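You operate a simulated robot arm through the tools that you are given. There is no shell and no other tool. Be economical: measure what you need, move in short steps, check, and stop when the job is done.

You are at the controls of a simulated two-armed robot. One attempt, no reset.

JOB
Finish press B's stopped stroke at speed 20 with both black buttons.
Fine: speed and reset first; then zero the count and stop the motor.

Only the result counts: the job must be done as asked and must still hold three seconds after the hand-in. Knocking over, shifting, dropping, spilling or breaking anything else fails it.

ROBOT AND FRAMES
Two 7-joint arms with two-finger parallel grippers on one trunk, on a base that drives. Base frame: it is fixed to the floor where the robot stands at the start and does not move with it; the origin is under the middle of the robot, x ahead of it, y to its left, z up. Lengths are in mm, angles in rad, forces in N, time in s.
The left shoulder is at the start at [70, 163, 1245], the right one opposite. With the tool pointing down near the work surface each hand reaches from about 400 to 880 mm from the robot's upright axis, wherever it stands, measured 20 degrees to its own side. Places, roughly: B stop button farther from A [2500, 1100, 1500]; B stop button nearer press A [1300, -200, 1500]; press b blue lever [3600, 500, 1100]; press b red lever [2900, 1100, 900]; press b stroke button [600, -300, 800]; press b yellow lever [3500, 600, 1100]; stand batch knob [500, -200, 700]; stand mode knob [700, 0, 800]; stand speed knob [600, -100, 700]; stand stop button [600, -200, 900]; yellow A key [-1750, -3500, 1000]. Payload 3.43 kg a hand.
Tool frame (each hand has its own): the origin (TCP) lies between the finger pads and is the grasp point; the fingertips stand 34 mm ahead of it; z points along the fingers, y is the line along which they close. Largest opening 128 mm; finger width 24, thickness 12; the body of the gripper, 48 by 130 mm, starts 96 mm behind the TCP.
Orientation is told as [roll, pitch, yaw] about the base's x, y, z axes, in that order, counted from this pose: with the fingers straight down and closing along the base's y, the tool's x points along the base's -x, its y along +y and its z along -z.

CONTROLS
- The arms move only by the tool servo_tool. It takes "left_deltas", "right_deltas" or both (then of equal length, played together; a hand with none holds still); each is text: rows parted by semicolons, each of 7 numbers parted by spaces: the shift along the base's x, y, z in units of 150 mm (1.0 is 150 mm), then the turn, a rotation vector about the base's x, y, z in units of 45 degrees (1.0 is 45 degrees), then the closure in counts, from 0 (fully open) to 255 (shut). In form: x y z ax ay az fingers; .... A call has 1 to 20 rows; each row is the pose to reach, as a shift and turn from the pose commanded when the call began. A call with a number of a shift or a turn outside -1 to 1 is refused whole. A row lasts 0.2 s, in which the tool goes at most 50 mm and 0.15 rad; a call with a longer step from one row to the next is refused whole, and so is a gripper value outside its range. Where a pose cannot be reached the arm comes as near as it can. A force on the tool above 40 N (or 10 N above the force at the start of the call, whichever is more), or a blocked arm, ends the call early, and 0.2 s more pass. Each finger travels about 153 mm/s and halts on what it meets, pressing with about 41 N; the grip force reading is that of the motor and also rises with nothing between the fingers. The clock runs only during rows and for 0.2 s after the last one: add rows that repeat a pose to give the fingers time. The reply holds the time, the measured pose of the TCP, the force on the tool along the base axes, the opening and the grip force, in the units named above and with some noise, with the torque about the TCP (base axes, N m) and any sound that the robot's microphone picked up, and new pictures: "pictures" is both (left out), scene, wrist or none (wrist: the cameras of the hands that moved).
- Cameras (640 x 400 px; columns grow to the right, rows downward): "scene" is now at [128, -31.3, 1463]; the picture's right is [-0.32, -0.95, 0.00], its down [-0.73, 0.25, -0.63] and it looks along [0.60, -0.20, -0.77] (base axes); focal length 275 px, centre (320, 200). "left" rides on the left gripper at [76, 11, -160] in its tool frame; the picture's right is [-0.15, 0.99, 0.00], its down [-0.88, -0.13, -0.46] and it looks along [-0.45, -0.07, 0.89] (tool axes); focal length 234 px, centre (320, 200). "right" rides on the right gripper at [76, -11, -160] in its tool frame; the picture's right is [0.15, 0.99, 0.00], its down [-0.88, 0.13, -0.46] and it looks along [-0.45, 0.07, 0.89] (tool axes); focal length 234 px, centre (320, 200). There is no depth. A picture from a camera that has moved, and an enlarged one, comes with that camera's place and axes in the base frame and with its lens. The place of the scene camera against the robot may be out by one fixed shift of up to 18 mm in any direction.
- slide_trunk(by): slides the trunk up (or, below 0, down) by that many mm; the arms and the scene camera ride with it, the base frame stays. It gives what a move gives, with no picture.
- steer(legs): drives the robot by 1 to 6 legs, each [ahead, left, turn to the left] in mm, mm and rad, along the robot's own axes; the way and the turn of a leg run together, so that a leg with both is an arc; at most 1500 mm and 3.142 rad a leg. The arms and the cameras ride along, it lands a little off, and it stops where it bumps. It gives what a move gives, and a new picture of the scene camera.
- turn_head(pan, tilt): turns the head with the scene camera to pan (to the left, within 1.501 rad either way) and tilt (down, from -0.506 to 1.204), counted from straight ahead of the robot. It gives what a move gives, and a new picture of the scene camera.
- enlarge(camera, box): a new picture of the part [left, top, right, bottom] of that camera's present view, enlarged. No time passes.
- hand_in(): hands the job in; it is judged then, once.

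Go step by step. Nothing tells you exact positions but the pictures and the camera data: compare them with the known pose of the tool, close in by small moves and look again before you grip or let go. The budget is 120 turns and 260 pictures, counting those below and the enlarged ones. Unless the task says otherwise, let go and move clear before handing in, and close with one line.

The tools are called after "Call:" as a command line: name --argument value ..., lists and objects as JSON in quotes. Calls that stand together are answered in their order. servo_tool: Moves the arms, as the interface text tells. Its arguments: {"type":"object","properties":{"left_deltas":{"type":"string"},"right_deltas":{"type":"string"},"pictures":{"type":"string","enum":["both","scene","wrist","none"]}},"required":[]} The other tools are called the same way: slide_trunk (by) slides the trunk up or down; steer (legs) drives the base; turn_head (pan, tilt) turns the head that bears the scene camera; enlarge (camera, box) takes an enlarged picture of a part of a camera's view; hand_in () hands the job in.

At the start:

```text
time: 0.0
left_position: [520.7, 16.0, 1116.1]
left_orientation: [0.001, -0.001, -0.001]
left_contact_force: [0.9, 0.1, 0.3]
left_torque: [-0.01, 0.03, -0.02]
left_grip_width: 128.0
left_finger_force: 0.1
right_position: [444.7, -435.1, 1163.8]
right_orientation: [0.001, 0.0, 0.0]
right_contact_force: [0.0, 0.1, 0.4]
right_torque: [-0.04, -0.03, -0.02]
right_grip_width: 127.7
right_finger_force: 0.1
trunk travel left (down, up): [-725.0, 215.0]
robot x, y, heading: [-2.6, 1.7, -0.001]
head pan, tilt: [-0.325, 0.883]
```

scene: 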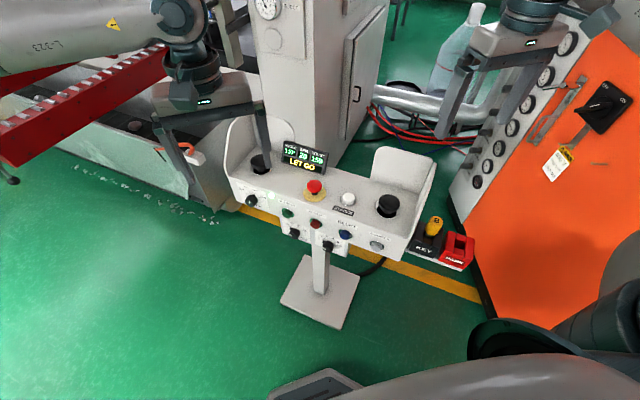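
right: 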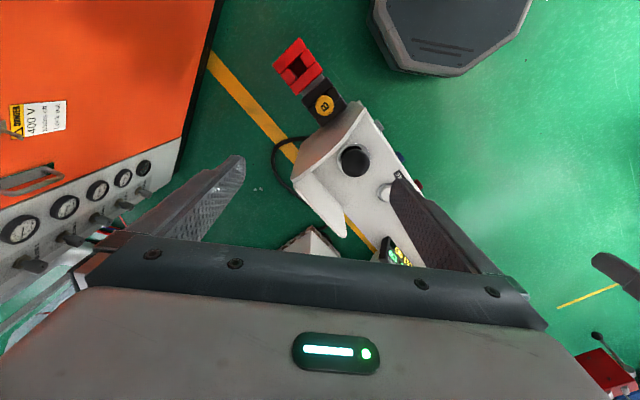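
left: 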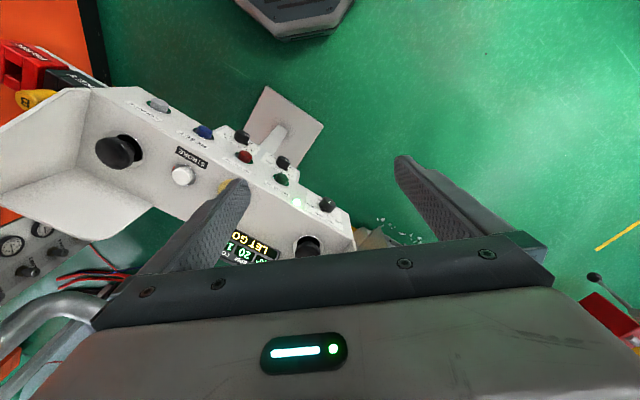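

I see the two-hand control stand in front of me with a display reading "LET GO". I'll enlarge to read its labels and display.

Call:
enlarge --camera "scene" --box '[220, 110, 480, 280]'

Call:
enlarge --camera "scene" --box '[270, 130, 340, 180]'

Call:
enlarge --camera "left" --box '[80, 80, 360, 270]'

```text
2.35 times, centred on (350, 195) of scene
camera zoom: at [128.0, -31.3, 1463.0], right [-0.32, -0.95, 0.0], down [-0.73, 0.25, -0.63], along [0.6, -0.2, -0.77], focal length 648 px, centre (249, 212)
```

zoom: 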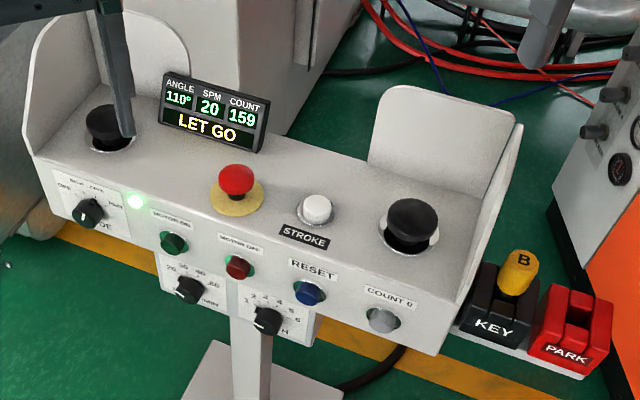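

```text
8.00 times, centred on (305, 155) of scene
camera zoom: at [128.0, -31.3, 1463.0], right [-0.32, -0.95, 0.0], down [-0.73, 0.25, -0.63], along [0.6, -0.2, -0.77], focal length 2202 px, centre (440, 560)
```

zoom: 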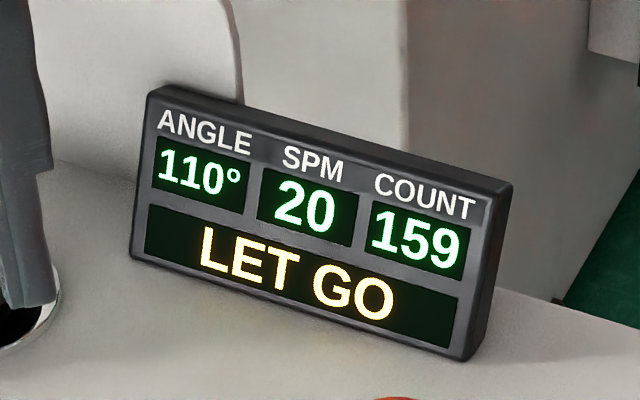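

```text
2.11 times, centred on (220, 175) of left
camera zoom: at [445.6, 27.0, 1276.1], right [0.15, 0.99, 0.0], down [0.88, -0.13, 0.46], along [0.45, -0.07, -0.89], focal length 493 px, centre (530, 253)
```

zoom: 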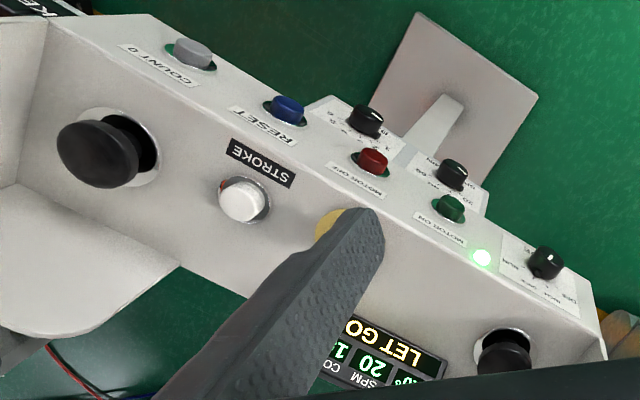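

The display shows 110°, SPM 20, count 159 and LET GO. I'll zoom on the knobs, labels and the surroundings before touching anything.

Call:
enlarge --camera "scene" --box '[235, 175, 305, 220]'

Call:
enlarge --camera "scene" --box '[280, 205, 360, 255]'

Call:
enlarge --camera "scene" --box '[370, 180, 420, 225]'

Call:
turn_head --pan 0.1 --tilt 0.0

```text
8.89 times, centred on (270, 198) of scene
camera zoom: at [128.0, -31.3, 1463.0], right [-0.32, -0.95, 0.0], down [-0.73, 0.25, -0.63], along [0.6, -0.2, -0.77], focal length 2446 px, centre (764, 222)
```

zoom: 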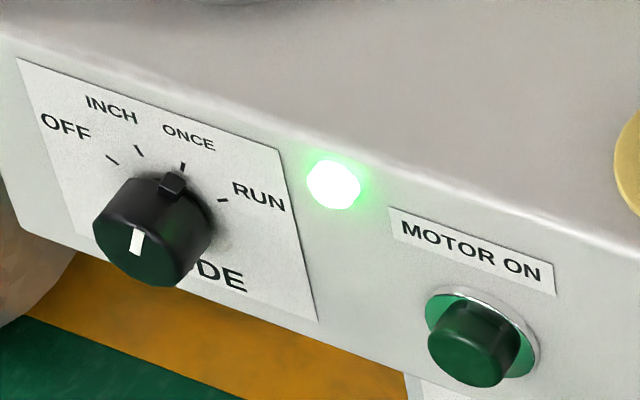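

```text
8.00 times, centred on (320, 230) of scene
camera zoom: at [128.0, -31.3, 1463.0], right [-0.32, -0.95, 0.0], down [-0.73, 0.25, -0.63], along [0.6, -0.2, -0.77], focal length 2202 px, centre (320, -40)
```

zoom: 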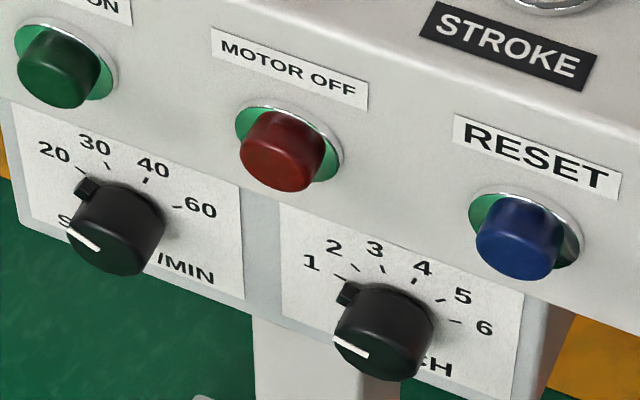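

```text
8.89 times, centred on (395, 202) of scene
camera zoom: at [128.0, -31.3, 1463.0], right [-0.32, -0.95, 0.0], down [-0.73, 0.25, -0.63], along [0.6, -0.2, -0.77], focal length 2446 px, centre (-347, 178)
```

zoom: 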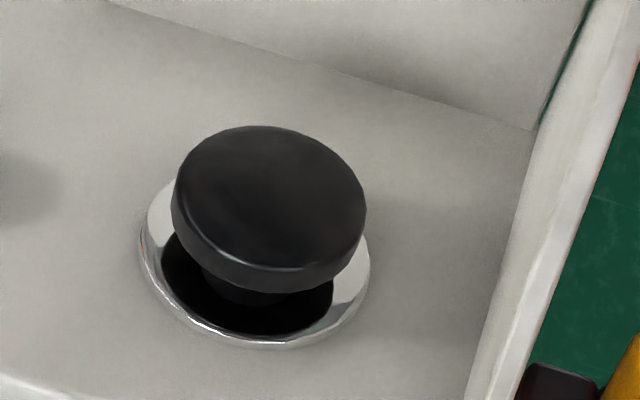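

```text
time: 1.2
left_position: [521.6, 16.5, 1115.7]
left_orientation: [0.001, 0.0, -0.001]
left_contact_force: [-0.4, -0.1, -0.2]
left_torque: [-0.03, -0.03, 0.02]
left_grip_width: 128.1
left_finger_force: 0.0
right_position: [445.0, -433.9, 1163.8]
right_orientation: [0.002, 0.0, 0.001]
right_contact_force: [0.0, 0.9, -0.2]
right_torque: [-0.01, 0.0, -0.02]
right_grip_width: 128.1
right_finger_force: 0.1
trunk travel left (down, up): [-725.0, 215.0]
robot x, y, heading: [0.2, -0.8, -0.001]
head pan, tilt: [0.099, 0.0]
camera scene: at [145.2, 1.9, 1541.6], right [0.1, -1.0, 0.0], down [0.0, 0.0, -1.0], along [1.0, 0.1, 0.0], focal length 275 px, centre (320, 200)
```

scene: 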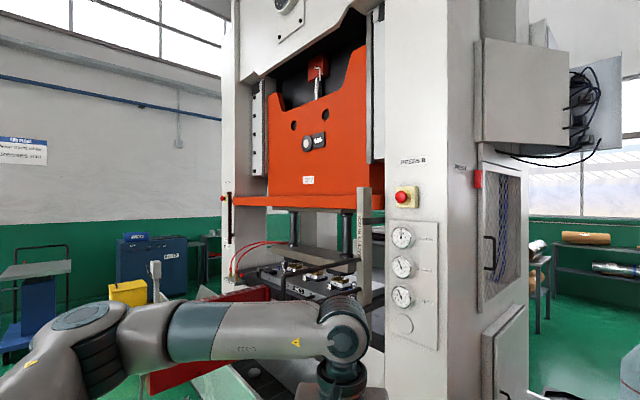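

The mode appears to be at ONCE and the speed knob at 20. I'll check the die area and the press's stop button, then get the arms out of view.

Call:
enlarge --camera "scene" --box '[220, 200, 400, 310]'

Call:
enlarge --camera "scene" --box '[290, 100, 490, 225]'

Call:
turn_head --pan -0.25 --tilt 0.8

Call:
servo_tool --left_deltas "0 0.3 0 0 0 0 255; 0 0.6 0 0 0 0 255; 0 0.9 0 0 0 0 255;0 0.9 0 0 0 0 255;0 0.9 0 0 0 0 255" --right_deltas "0 0 0 0 0 0 255;0 0 0 0 0 0 255;0 0 0 0 0 0 255;0 0 0 0 0 0 255;0 0 0 0 0 0 255" --pictures "both"

```text
3.56 times, centred on (310, 255) of scene
camera zoom: at [145.2, 1.9, 1541.6], right [0.1, -1.0, 0.0], down [0.0, 0.0, -1.0], along [1.0, 0.1, 0.0], focal length 979 px, centre (356, 4)
```

zoom: 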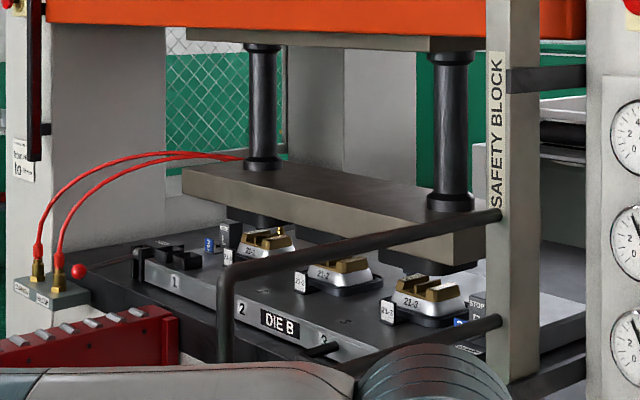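

```text
3.20 times, centred on (390, 162) of scene
camera zoom: at [145.2, 1.9, 1541.6], right [0.1, -1.0, 0.0], down [0.0, 0.0, -1.0], along [1.0, 0.1, 0.0], focal length 881 px, centre (96, 320)
```

zoom: 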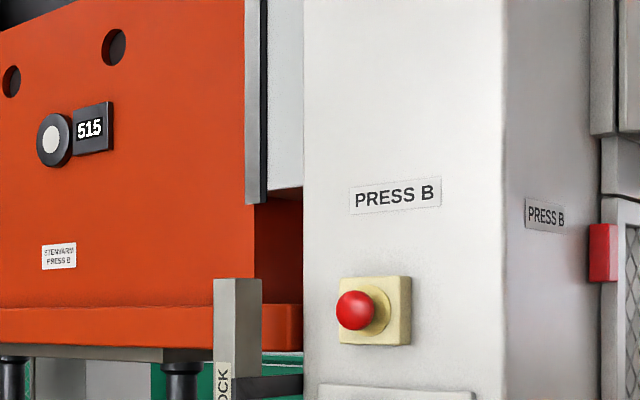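

```text
time: 2.3
left_position: [520.5, 16.0, 1116.1]
left_orientation: [-0.001, -0.001, 0.0]
left_contact_force: [0.1, -0.1, -0.5]
left_torque: [-0.02, -0.01, 0.04]
left_grip_width: 127.4
left_finger_force: 0.0
right_position: [444.7, -434.3, 1164.3]
right_orientation: [-0.001, 0.0, 0.001]
right_contact_force: [-0.1, -0.2, -0.3]
right_torque: [0.0, -0.02, -0.02]
right_grip_width: 128.0
right_finger_force: 0.1
trunk travel left (down, up): [-725.0, 215.0]
robot x, y, heading: [-1.2, 1.4, -0.004]
head pan, tilt: [-0.25, 0.799]
camera scene: at [133.8, -26.8, 1469.6], right [-0.25, -0.97, 0.0], down [-0.69, 0.18, -0.7], along [0.68, -0.17, -0.72], focal length 275 px, centre (320, 200)
```

scene: 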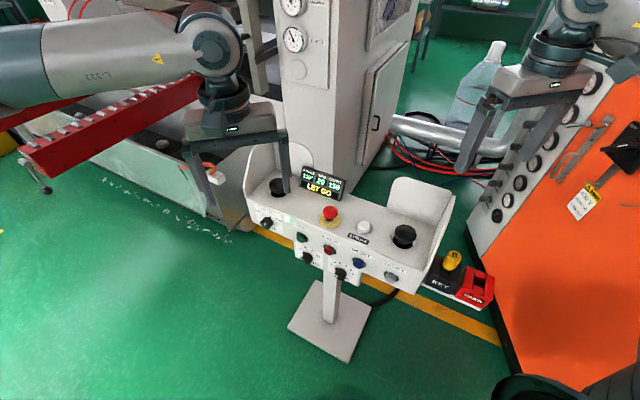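

```text
time: 3.5
left_position: [519.5, 151.3, 1117.2]
left_orientation: [-0.001, -0.002, 0.001]
left_contact_force: [0.9, 0.7, -0.6]
left_torque: [-0.01, 0.02, 0.01]
left_grip_width: 0.0
left_finger_force: 33.4
right_position: [445.0, -434.3, 1163.1]
right_orientation: [0.001, 0.001, -0.001]
right_contact_force: [-0.8, -0.2, -0.5]
right_torque: [-0.01, -0.02, 0.0]
right_grip_width: 0.0
right_finger_force: 33.0
trunk travel left (down, up): [-725.0, 215.0]
robot x, y, heading: [2.4, -2.0, 0.001]
head pan, tilt: [-0.25, 0.799]
camera scene: at [133.7, -26.9, 1469.5], right [-0.25, -0.97, 0.0], down [-0.69, 0.18, -0.7], along [0.68, -0.17, -0.72], focal length 275 px, centre (320, 200)
camera right: at [369.7, -445.9, 1323.6], right [-0.15, 0.99, 0.0], down [0.88, 0.13, 0.46], along [0.45, 0.07, -0.89], focal length 234 px, centre (320, 200)
camera left: at [444.7, 162.9, 1275.9], right [0.15, 0.99, 0.0], down [0.88, -0.13, 0.46], along [0.45, -0.07, -0.89], focal length 234 px, centre (320, 200)
```

scene: 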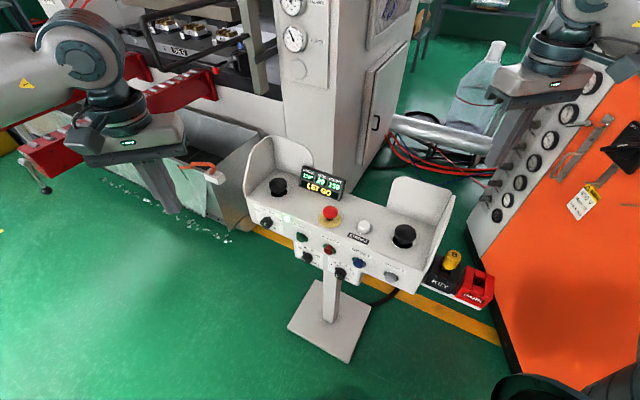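
right: 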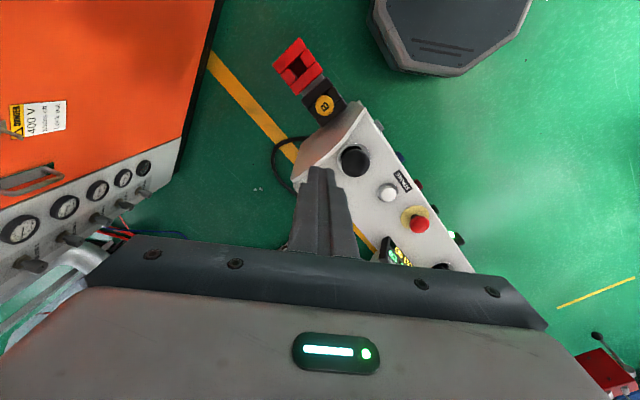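
left: 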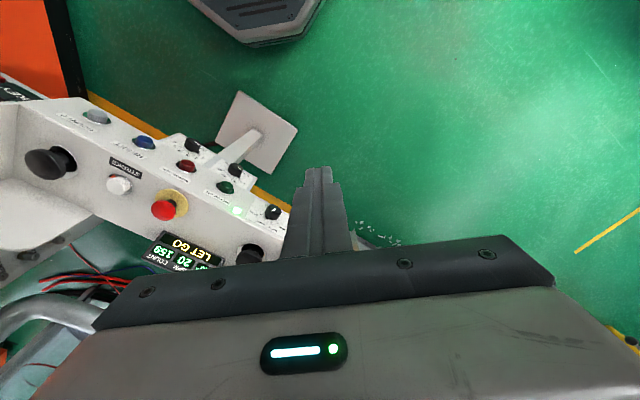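

Arms are closed and clear. I'll zoom on the panel and both black buttons.

Call:
enlarge --camera "scene" --box '[240, 160, 350, 230]'

Call:
enlarge --camera "scene" --box '[290, 225, 410, 300]'

Call:
enlarge --camera "left" --box '[20, 90, 300, 280]'

Call:
enlarge --camera "right" --box '[280, 80, 500, 280]'

```text
5.71 times, centred on (295, 195) of scene
camera zoom: at [133.7, -26.9, 1469.5], right [-0.25, -0.97, 0.0], down [-0.69, 0.18, -0.7], along [0.68, -0.17, -0.72], focal length 1573 px, centre (463, 229)
```

zoom: 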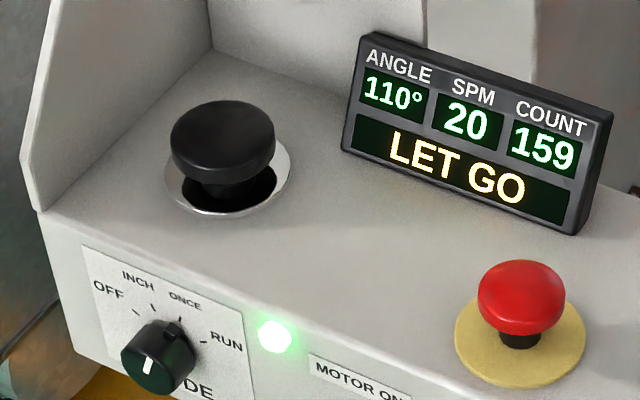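

```text
5.33 times, centred on (350, 262) of scene
camera zoom: at [133.7, -26.9, 1469.5], right [-0.25, -0.97, 0.0], down [-0.69, 0.18, -0.7], along [0.68, -0.17, -0.72], focal length 1468 px, centre (160, -133)
```

zoom: 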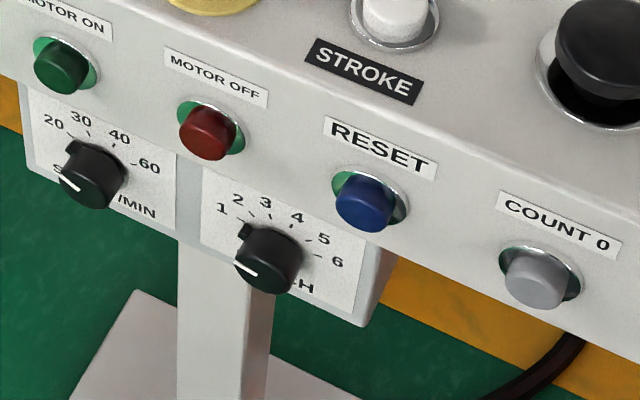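

```text
2.11 times, centred on (160, 185) of left
camera zoom: at [444.7, 162.9, 1275.9], right [0.15, 0.99, 0.0], down [0.88, -0.13, 0.46], along [0.45, -0.07, -0.89], focal length 493 px, centre (657, 232)
```

zoom: 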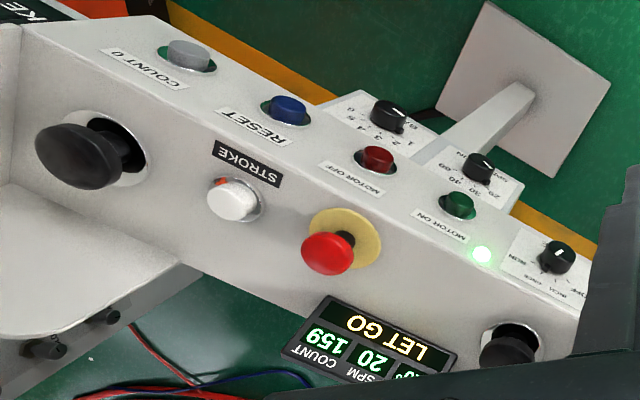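

```text
2.00 times, centred on (390, 180) of right
camera zoom: at [369.7, -445.9, 1323.6], right [-0.15, 0.99, 0.0], down [0.88, 0.13, 0.46], along [0.45, 0.07, -0.89], focal length 468 px, centre (180, 240)
```

zoom: 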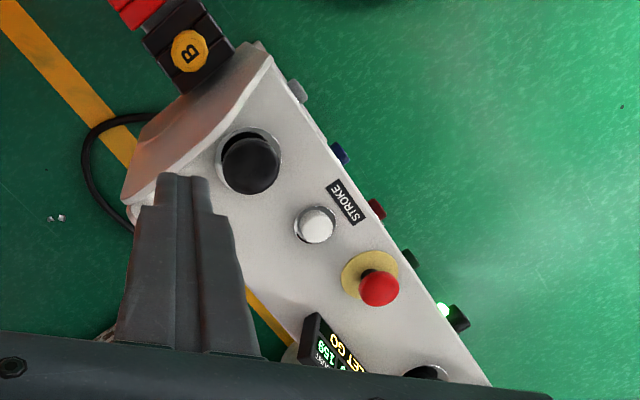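

Both black buttons are up, the mode is ONCE, and speed knob and display are both at 20. RESET should be at about (505,-228,775) on a panel angled about 45°, so I'll bring the right hand, yawed to the panel, over it.

Call:
servo_tool --right_deltas "0 0.2 0 0 0 -0.16 255;0 0.4 0 0 0 -0.32 255;0 0.6 0 0 0 -0.48 255;0 0.8 0 0 0 -0.64 255;0 0.9 0 0 0 -0.8 255;0 1 0 0 0 -0.945 255" --pictures "none"

Call:
servo_tool --right_deltas "0 0.3 0 0 0 0 255;0 0.6 -0.2 0 0 0 255;0 0.73 -0.4 0 0 0 255;0 0.73 -0.7 0 0 0 255;0 0.73 -0.95 0 0 0 255" --pictures "both"

```text
time: 4.9
left_position: [522.1, 152.9, 1115.4]
left_orientation: [-0.001, 0.0, 0.0]
left_contact_force: [0.4, 0.5, 0.0]
left_torque: [-0.01, 0.03, -0.03]
left_grip_width: 0.3
left_finger_force: 32.6
right_position: [445.2, -284.6, 1163.8]
right_orientation: [0.003, 0.001, -0.744]
right_contact_force: [0.7, 0.2, 0.5]
right_torque: [-0.04, 0.01, 0.0]
right_grip_width: 0.1
right_finger_force: 32.7
trunk travel left (down, up): [-725.0, 215.0]
robot x, y, heading: [1.1, 0.4, -0.002]
head pan, tilt: [-0.25, 0.799]
```

```text
refused: row 2 steps farther than a row can; nothing moved
```

The first leg worked; the second had too large a step, so I'll use smaller ones.

Call:
servo_tool --right_deltas "0 0.25 -0.1 0 0 0 255;0 0.5 -0.2 0 0 0 255;0 0.73 -0.4 0 0 0 255;0 0.73 -0.7 0 0 0 255;0 0.73 -0.95 0 0 0 255;0 0.73 -0.95 0 0 0 255" --pictures "both"

```text
time: 6.3
left_position: [519.6, 153.8, 1115.1]
left_orientation: [0.0, 0.001, 0.0]
left_contact_force: [-0.3, -0.4, 0.7]
left_torque: [-0.02, -0.02, 0.02]
left_grip_width: 0.0
left_finger_force: 33.0
right_position: [444.1, -175.0, 1021.2]
right_orientation: [0.0, 0.0, -0.743]
right_contact_force: [-0.3, 0.1, 0.2]
right_torque: [-0.01, 0.02, -0.02]
right_grip_width: 0.0
right_finger_force: 32.5
trunk travel left (down, up): [-725.0, 215.0]
robot x, y, heading: [3.2, -0.8, -0.001]
head pan, tilt: [-0.25, 0.799]
camera scene: at [133.7, -26.1, 1469.6], right [-0.25, -0.97, 0.0], down [-0.69, 0.18, -0.7], along [0.68, -0.17, -0.72], focal length 275 px, centre (320, 200)
camera right: at [381.5, -132.3, 1181.3], right [0.56, 0.83, 0.0], down [0.74, -0.5, 0.46], along [0.38, -0.26, -0.89], focal length 234 px, centre (320, 200)
```

scene: 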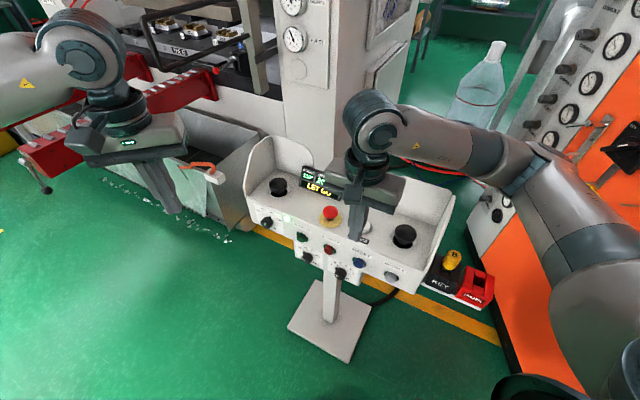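
right: 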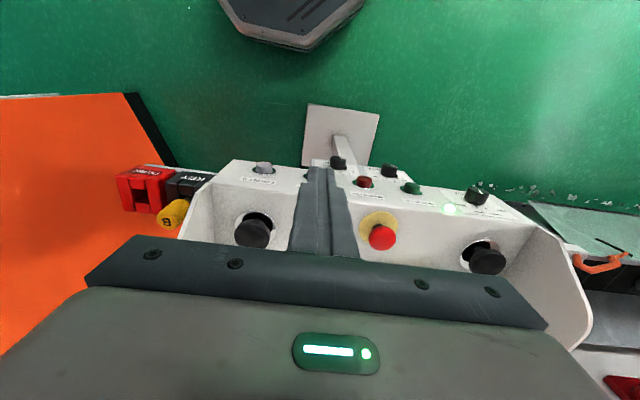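

The finger is lined up near RESET as seen from the wrist. I'll enlarge to refine the positions.

Call:
enlarge --camera "right" --box '[180, 130, 420, 280]'

Call:
enlarge --camera "scene" --box '[300, 160, 460, 300]'

```text
2.67 times, centred on (300, 205) of right
camera zoom: at [381.5, -132.3, 1181.3], right [0.56, 0.83, 0.0], down [0.74, -0.5, 0.46], along [0.38, -0.26, -0.89], focal length 624 px, centre (373, 187)
```

zoom: 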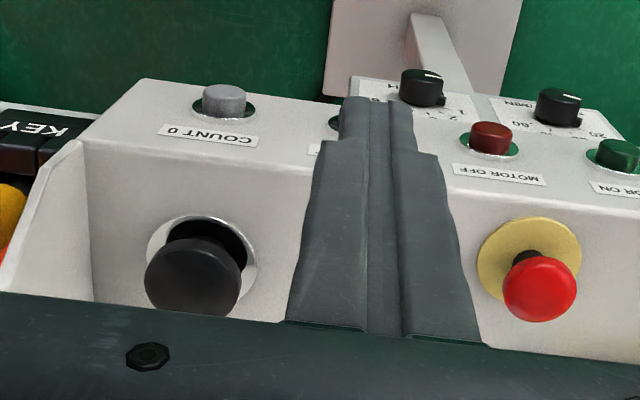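

```text
2.86 times, centred on (380, 230) of scene
camera zoom: at [133.7, -26.1, 1469.6], right [-0.25, -0.97, 0.0], down [-0.69, 0.18, -0.7], along [0.68, -0.17, -0.72], focal length 786 px, centre (149, 114)
```

zoom: 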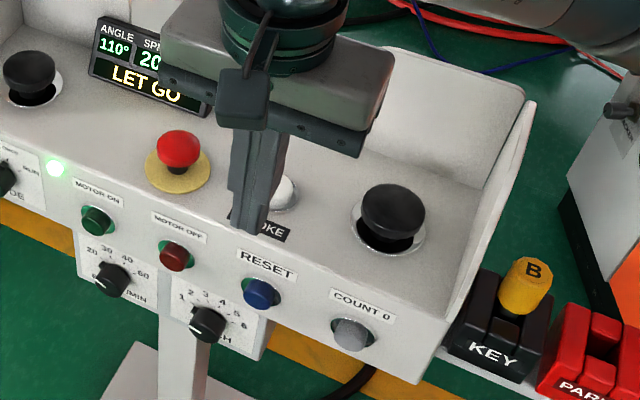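

The panel is close to vertical and my finger lines up with RESET along it, about 65 mm out. I'll lower the right hand so the fingertips cover the cap height.

Call:
servo_tool --right_deltas "0 0 -0.33 0 0 0 255;0 0 -0.66 0 0 0 255;0 0 -0.95 0 0 0 255" --pictures "none"

Call:
servo_tool --right_deltas "0 0 -0.3 0 0 0 255;0 0 -0.56 0 0 0 255;0 0 -0.56 0 0 0 255" --pictures "both"

Call:
enlarge --camera "scene" --box '[300, 200, 420, 290]'

Call:
enlarge --camera "right" --box '[200, 100, 440, 250]'

```text
time: 7.1
left_position: [522.3, 151.4, 1116.0]
left_orientation: [-0.001, 0.0, -0.001]
left_contact_force: [0.0, 0.6, 0.6]
left_torque: [0.02, 0.0, 0.0]
left_grip_width: 0.0
left_finger_force: 33.1
right_position: [444.7, -175.0, 879.0]
right_orientation: [-0.001, -0.001, -0.744]
right_contact_force: [0.4, 0.3, 1.1]
right_torque: [-0.02, 0.03, -0.02]
right_grip_width: 0.0
right_finger_force: 32.8
trunk travel left (down, up): [-725.0, 215.0]
robot x, y, heading: [-0.3, 0.8, 0.002]
head pan, tilt: [-0.25, 0.799]
```

```text
time: 7.9
left_position: [519.0, 153.1, 1115.9]
left_orientation: [-0.001, -0.001, 0.0]
left_contact_force: [0.9, -0.1, -1.2]
left_torque: [0.0, 0.0, -0.02]
left_grip_width: 0.0
left_finger_force: 32.9
right_position: [445.2, -176.2, 794.6]
right_orientation: [0.0, 0.0, -0.742]
right_contact_force: [1.0, 1.0, -0.1]
right_torque: [0.01, -0.01, -0.01]
right_grip_width: 0.0
right_finger_force: 33.1
trunk travel left (down, up): [-725.0, 215.0]
robot x, y, heading: [1.0, -3.7, -0.005]
head pan, tilt: [-0.25, 0.799]
camera scene: at [133.5, -26.4, 1469.6], right [-0.25, -0.97, 0.0], down [-0.69, 0.18, -0.7], along [0.68, -0.17, -0.72], focal length 275 px, centre (320, 200)
camera right: at [381.7, -133.2, 955.4], right [0.56, 0.83, 0.0], down [0.74, -0.5, 0.46], along [0.38, -0.26, -0.89], focal length 234 px, centre (320, 200)
```

scene: 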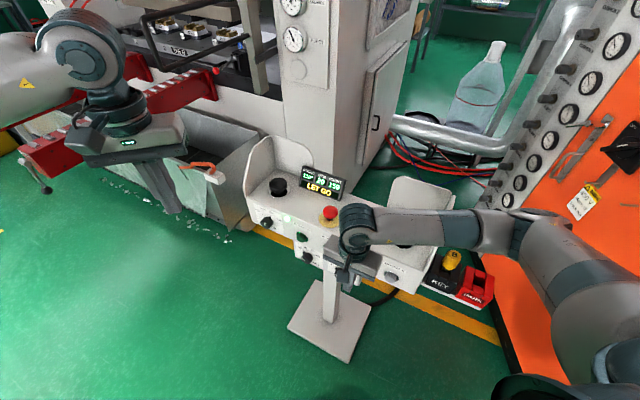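
right: 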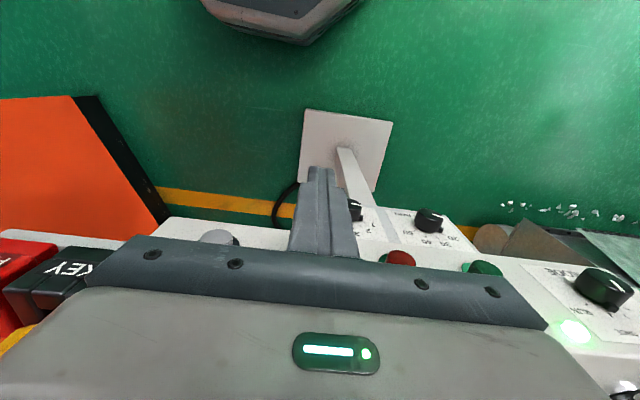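

```text
4.44 times, centred on (360, 245) of scene
camera zoom: at [133.5, -26.4, 1469.6], right [-0.25, -0.97, 0.0], down [-0.69, 0.18, -0.7], along [0.68, -0.17, -0.72], focal length 1223 px, centre (142, 0)
```

zoom: 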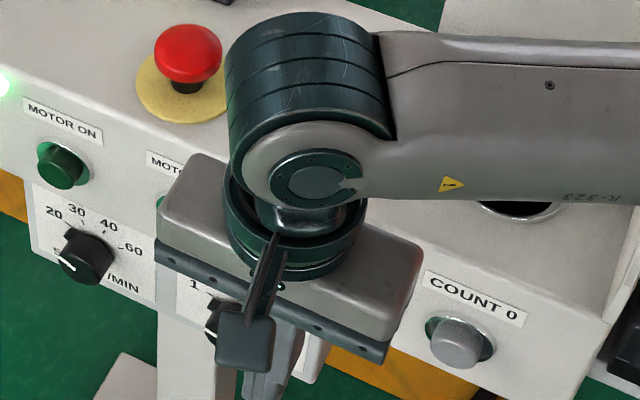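

```text
2.67 times, centred on (320, 175) of right
camera zoom: at [381.7, -133.2, 955.4], right [0.56, 0.83, 0.0], down [0.74, -0.5, 0.46], along [0.38, -0.26, -0.89], focal length 624 px, centre (320, 267)
```

zoom: 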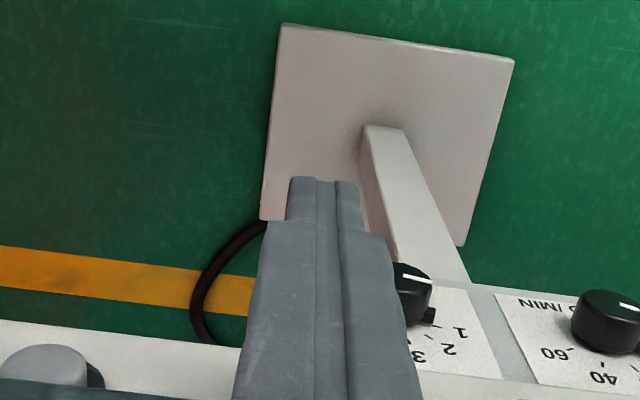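

The gap is about 65 mm and the fingers are well placed. I'll move inward 55 mm along the panel normal and look.

Call:
servo_tool --right_deltas "0.1 -0.092 0 0 0 0 255;0.2 -0.184 0 0 0 0 255;0.27 -0.248 0 0 0 0 255;0.27 -0.248 0 0 0 0 255" --pictures "both"

Call:
enlarge --camera "right" --box '[200, 100, 440, 250]'

```text
time: 8.9
left_position: [520.7, 153.5, 1115.4]
left_orientation: [0.0, -0.002, 0.0]
left_contact_force: [-0.1, 0.1, -0.2]
left_torque: [-0.01, -0.03, 0.01]
left_grip_width: 0.0
left_finger_force: 32.8
right_position: [484.2, -213.7, 796.4]
right_orientation: [0.0, 0.001, -0.743]
right_contact_force: [0.3, -0.2, -0.5]
right_torque: [0.01, -0.01, 0.02]
right_grip_width: 0.0
right_finger_force: 33.0
trunk travel left (down, up): [-725.0, 215.0]
robot x, y, heading: [-3.8, -3.8, -0.003]
head pan, tilt: [-0.25, 0.799]
camera scene: at [133.6, -26.7, 1469.5], right [-0.25, -0.97, 0.0], down [-0.69, 0.18, -0.7], along [0.68, -0.17, -0.72], focal length 275 px, centre (320, 200)
camera right: at [422.4, -169.8, 954.9], right [0.56, 0.83, 0.0], down [0.74, -0.5, 0.46], along [0.38, -0.26, -0.89], focal length 234 px, centre (320, 200)
```

scene: 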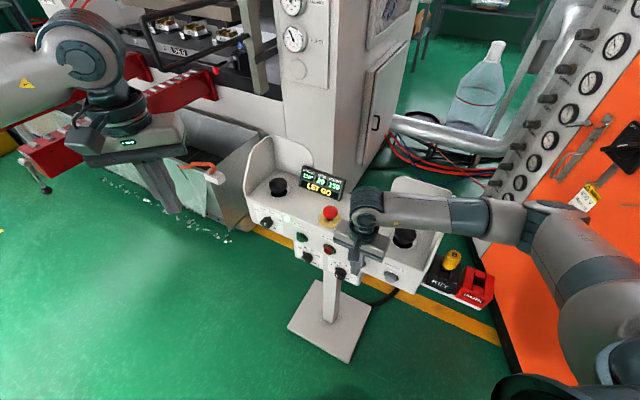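
right: 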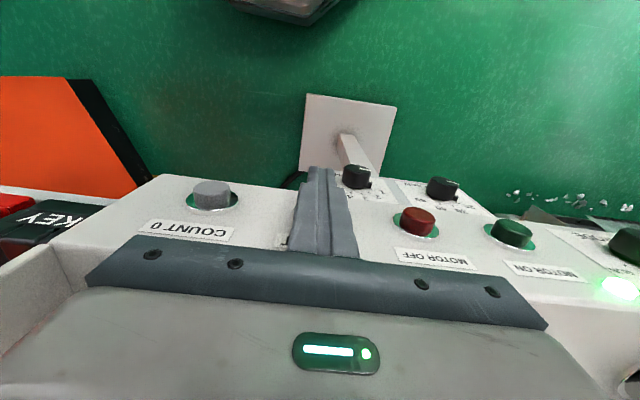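

```text
2.67 times, centred on (320, 175) of right
camera zoom: at [422.4, -169.8, 954.9], right [0.56, 0.83, 0.0], down [0.74, -0.5, 0.46], along [0.38, -0.26, -0.89], focal length 624 px, centre (320, 267)
```

zoom: 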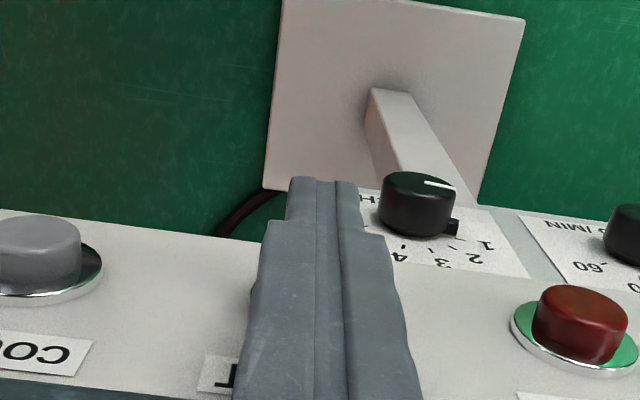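

The finger is just in front of RESET. I'll push in slowly, 2–3 mm per row, and watch the force.

Call:
servo_tool --right_deltas "0.015 -0.0138 0 0 0 0 255;0.029 -0.027 0 0 0 0 255;0.044 -0.041 0 0 0 0 255;0.059 -0.054 0 0 0 0 255;0.059 -0.054 0 0 0 0 255" --pictures "scene"

Call:
enlarge --camera "scene" --box '[290, 160, 420, 280]'

```text
time: 10.1
left_position: [519.1, 152.1, 1115.7]
left_orientation: [0.0, -0.001, 0.0]
left_contact_force: [-0.5, 0.4, -0.1]
left_torque: [-0.01, 0.02, -0.01]
left_grip_width: 0.0
left_finger_force: 33.2
right_position: [494.9, -219.6, 794.9]
right_orientation: [0.001, 0.001, -0.742]
right_contact_force: [-0.4, 1.0, 1.4]
right_torque: [0.06, 0.03, 0.0]
right_grip_width: 0.0
right_finger_force: 33.0
trunk travel left (down, up): [-725.0, 215.0]
robot x, y, heading: [-0.1, -0.3, -0.002]
head pan, tilt: [-0.25, 0.799]
camera scene: at [133.5, -26.5, 1469.6], right [-0.25, -0.97, 0.0], down [-0.69, 0.18, -0.7], along [0.68, -0.17, -0.72], focal length 275 px, centre (320, 200)
```

scene: 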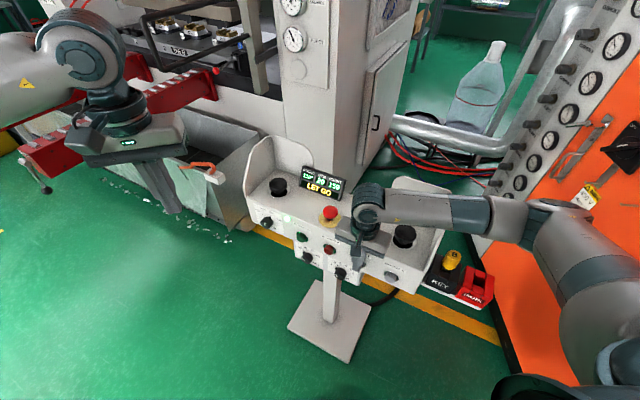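

```text
3.33 times, centred on (355, 220) of scene
camera zoom: at [133.5, -26.5, 1469.6], right [-0.25, -0.97, 0.0], down [-0.69, 0.18, -0.7], along [0.68, -0.17, -0.72], focal length 917 px, centre (203, 133)
```

zoom: 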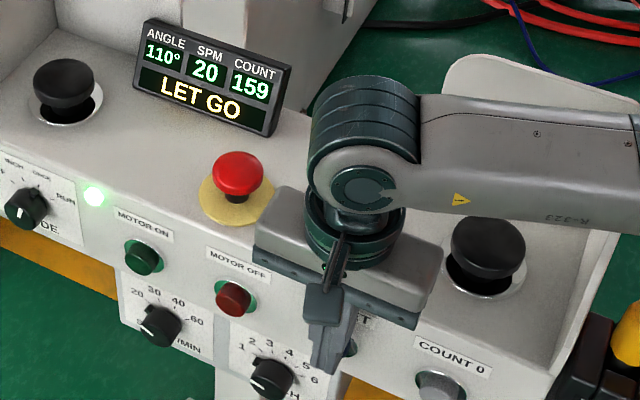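

No contact yet and the display is unchanged. I'll continue inward.

Call:
servo_tool --right_deltas "0.012 -0.011 0 0 0 0 255;0.024 -0.022 0 0 0 0 255;0.036 -0.033 0 0 0 0 255;0.048 -0.044 0 0 0 0 255;0.06 -0.055 0 0 0 0 255" --pictures "none"

Call:
enlarge --camera "scene" --box '[290, 160, 420, 280]'

```text
time: 11.3
left_position: [517.7, 153.4, 1116.5]
left_orientation: [0.0, 0.0, 0.002]
left_contact_force: [-0.2, 0.1, -0.3]
left_torque: [0.01, -0.02, -0.01]
left_grip_width: 0.0
left_finger_force: 33.0
right_position: [495.8, -222.4, 793.7]
right_orientation: [0.0, 0.015, -0.732]
right_contact_force: [-8.8, 8.0, 3.8]
right_torque: [0.22, 0.29, -0.04]
right_grip_width: 0.0
right_finger_force: 33.1
trunk travel left (down, up): [-725.0, 215.0]
robot x, y, heading: [-1.8, 1.2, -0.002]
head pan, tilt: [-0.25, 0.799]
heard: click
stopped in row 5 (right hand): the force on the tool passed its limit at 42 N (the readings are from after the stop); the commanded pose is now the measured one
```

```text
3.33 times, centred on (355, 220) of scene
camera zoom: at [132.8, -26.1, 1469.8], right [-0.25, -0.97, 0.0], down [-0.69, 0.18, -0.7], along [0.68, -0.17, -0.72], focal length 917 px, centre (203, 133)
```

zoom: 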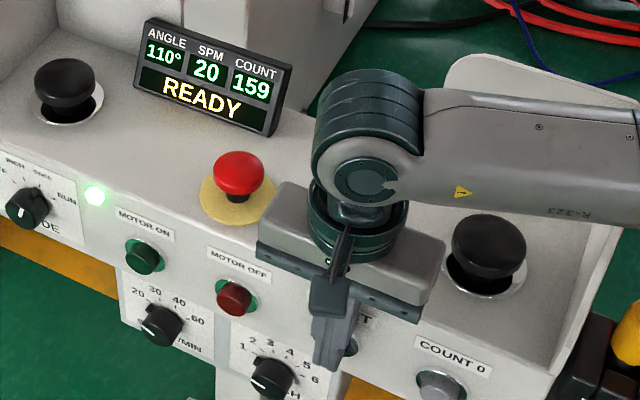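

A click was heard and the display now reads READY. I'll back off outward and then raise the hand.

Call:
servo_tool --right_deltas "-0.1 0.09 0 0 0 0 255;-0.25 0.23 0 0 0 0 255;-0.4 0.37 0 0 0 0 255;-0.4 0.37 0.3 0 0 0 255;-0.4 0.37 0.6 0 0 0 255;-0.4 0.37 0.9 0 0 0 255;-0.4 0.37 1 0 0 0 255" --pictures "none"

Call:
servo_tool --right_deltas "0 0 0.3 0 0 0 255;0 0 0.6 0 0 0 255;0 0 0.9 0 0 0 255;0 -0.3 1 0 0 0 255;0 -0.6 1 0 0 0 255;0 -0.8 1 0 0 0 255;0 -0.8 1 0 0 0 255" --pictures "both"

Call:
enlarge --camera "scene" --box '[240, 130, 460, 300]'

Call:
enlarge --camera "right" --box '[200, 100, 540, 300]'

```text
time: 12.9
left_position: [519.2, 152.5, 1116.5]
left_orientation: [0.0, -0.001, 0.0]
left_contact_force: [0.1, -0.5, 0.0]
left_torque: [-0.01, -0.02, 0.03]
left_grip_width: 0.0
left_finger_force: 33.2
right_position: [437.8, -169.4, 944.3]
right_orientation: [-0.002, 0.01, -0.736]
right_contact_force: [-0.3, 0.3, 0.4]
right_torque: [-0.01, 0.02, -0.02]
right_grip_width: 0.1
right_finger_force: 32.6
trunk travel left (down, up): [-725.0, 215.0]
robot x, y, heading: [1.9, 1.6, 0.003]
head pan, tilt: [-0.25, 0.799]
```

```text
time: 14.6
left_position: [519.1, 153.2, 1115.0]
left_orientation: [0.0, 0.0, 0.001]
left_contact_force: [-0.4, 0.6, 0.2]
left_torque: [-0.01, -0.01, -0.03]
left_grip_width: 0.0
left_finger_force: 32.5
right_position: [439.1, -289.4, 1093.2]
right_orientation: [-0.001, 0.014, -0.735]
right_contact_force: [0.0, 0.0, -0.5]
right_torque: [0.03, -0.01, 0.0]
right_grip_width: 0.0
right_finger_force: 32.7
trunk travel left (down, up): [-725.0, 215.0]
robot x, y, heading: [3.3, -0.9, -0.001]
head pan, tilt: [-0.25, 0.799]
camera scene: at [133.6, -26.0, 1469.5], right [-0.25, -0.97, 0.0], down [-0.7, 0.18, -0.7], along [0.68, -0.17, -0.72], focal length 275 px, centre (320, 200)
camera right: at [377.7, -247.5, 1254.3], right [0.56, 0.83, 0.0], down [0.74, -0.5, 0.45], along [0.37, -0.25, -0.9], focal length 234 px, centre (320, 200)
```

scene: 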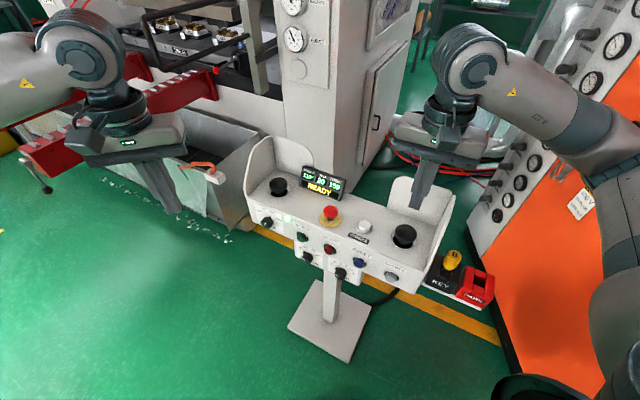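
right: 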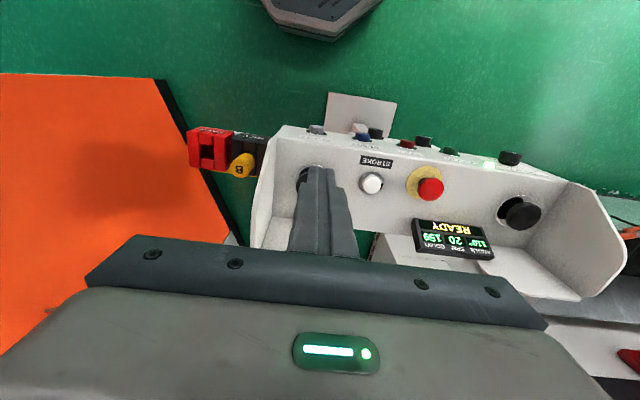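

```text
2.35 times, centred on (350, 215) of scene
camera zoom: at [133.6, -26.0, 1469.5], right [-0.25, -0.97, 0.0], down [-0.7, 0.18, -0.7], along [0.68, -0.17, -0.72], focal length 648 px, centre (249, 165)
```

zoom: 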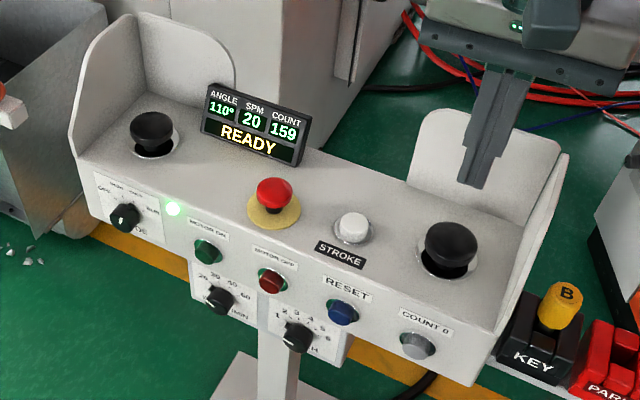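

```text
1.88 times, centred on (370, 200) of right
camera zoom: at [377.7, -247.5, 1254.3], right [0.56, 0.83, 0.0], down [0.74, -0.5, 0.45], along [0.37, -0.25, -0.9], focal length 441 px, centre (226, 200)
```

zoom: 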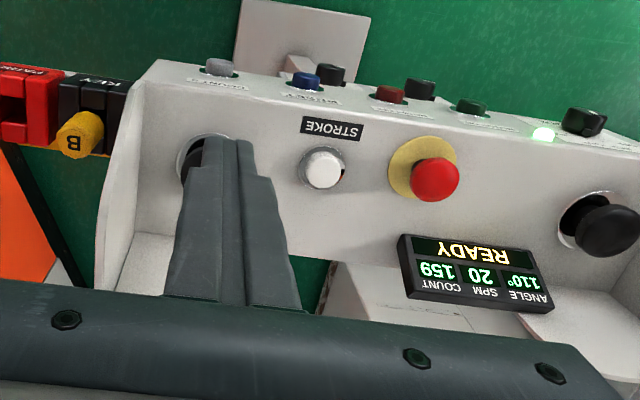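

READY holds. I place the black caps at about right (507,-349,868) and left (779,-56,868), so I'll move both hands above them.

Call:
servo_tool --left_deltas "0.2 -0.16 0 0 0 0 255;0.4 -0.32 0 0 0 0 255;0.6 -0.48 0 0 0 0 255;0.8 -0.64 0 0 0 0 255;1 -0.8 0 0 0 0 255" --right_deltas "0.1 -0.09 0 0 0 0 255;0.2 -0.18 0 0 0 0 255;0.3 -0.27 0 0 0 0 255;0.4 -0.36 0 0 0 0 255;0.453 -0.4 0 0 0 0 255" --pictures "none"

Call:
servo_tool --left_deltas "0.2 -0.16 0 0 0 0 255;0.4 -0.32 0 0 0 0 255;0.6 -0.48 0 0 0 0 255;0.727 -0.593 -0.1 0 0 0 255;0.727 -0.593 -0.4 0 0 0 255;0.727 -0.593 -0.7 0 0 0 255;0.727 -0.593 -0.9 0 0 0 255;0.727 -0.593 -0.9 0 0 0 255" --right_deltas "0 0 0 0 0 0 255;0 0 0 0 0 0 255;0 0 0 0 0 0 255;0 0 -0.1 0 0 0 255;0 0 -0.3 0 0 0 255;0 0 -0.5 0 0 0 255;0 0 -0.73 0 0 0 255;0 0 -0.73 0 0 0 255" --pictures "both"

Call:
enlarge --camera "scene" --box '[240, 130, 460, 300]'

```text
time: 15.8
left_position: [671.5, 29.5, 1113.9]
left_orientation: [0.002, 0.001, 0.003]
left_contact_force: [0.7, 0.0, -0.4]
left_torque: [-0.03, -0.01, -0.04]
left_grip_width: 0.1
left_finger_force: 32.3
right_position: [507.5, -350.5, 1093.2]
right_orientation: [-0.002, 0.014, -0.737]
right_contact_force: [0.7, 0.0, -0.6]
right_torque: [0.01, 0.03, -0.02]
right_grip_width: 0.1
right_finger_force: 33.2
trunk travel left (down, up): [-725.0, 215.0]
robot x, y, heading: [-0.2, -2.3, -0.003]
head pan, tilt: [-0.25, 0.799]
```

```text
time: 17.6
left_position: [778.4, -55.0, 980.6]
left_orientation: [-0.001, 0.001, 0.001]
left_contact_force: [-0.2, 0.1, 0.1]
left_torque: [-0.02, -0.02, -0.02]
left_grip_width: 0.0
left_finger_force: 33.3
left hand out of reach, approached as far as the arm can: row 4
right_position: [506.4, -347.2, 983.7]
right_orientation: [-0.001, 0.011, -0.736]
right_contact_force: [-0.1, -0.7, -0.6]
right_torque: [-0.05, -0.05, 0.01]
right_grip_width: 0.0
right_finger_force: 33.0
trunk travel left (down, up): [-725.0, 215.0]
robot x, y, heading: [-0.4, -2.4, 0.001]
head pan, tilt: [-0.25, 0.799]
camera scene: at [133.0, -25.7, 1469.6], right [-0.25, -0.97, 0.0], down [-0.69, 0.18, -0.7], along [0.68, -0.17, -0.72], focal length 275 px, centre (320, 200)
camera right: at [445.1, -306.3, 1144.3], right [0.56, 0.83, 0.0], down [0.74, -0.5, 0.45], along [0.37, -0.25, -0.9], focal length 234 px, centre (320, 200)
camera left: at [701.9, -45.0, 1140.4], right [0.14, 0.99, 0.0], down [0.88, -0.13, 0.46], along [0.45, -0.07, -0.89], focal length 234 px, centre (320, 200)
```

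scene: 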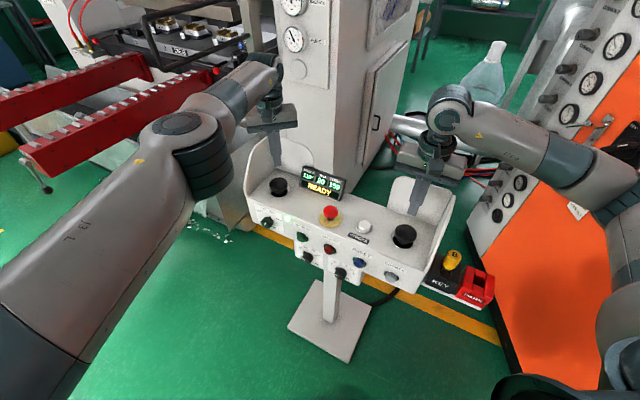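
right: 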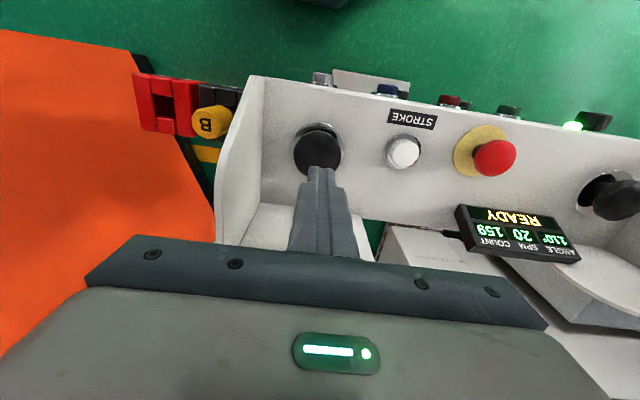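
left: 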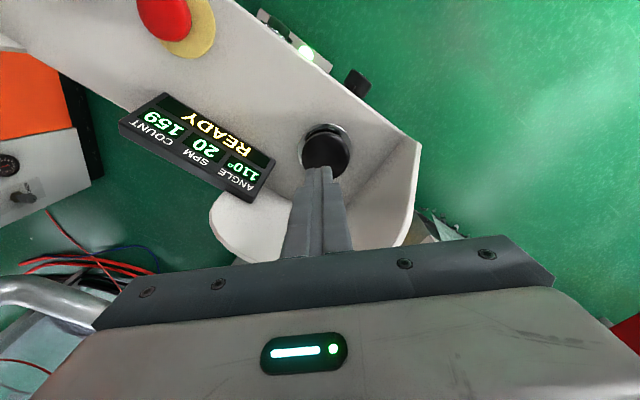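

```text
2.35 times, centred on (350, 215) of scene
camera zoom: at [133.0, -25.7, 1469.6], right [-0.25, -0.97, 0.0], down [-0.69, 0.18, -0.7], along [0.68, -0.17, -0.72], focal length 648 px, centre (249, 165)
```

zoom: 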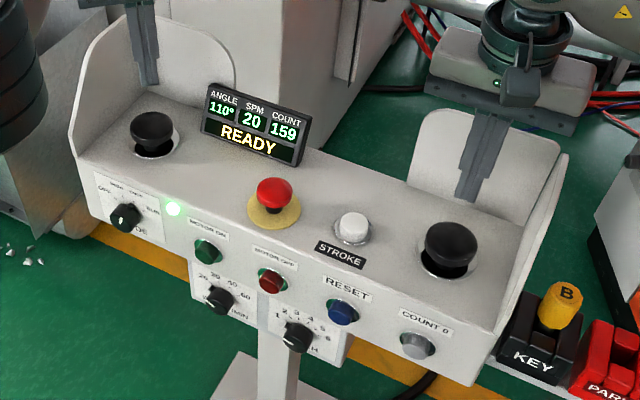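

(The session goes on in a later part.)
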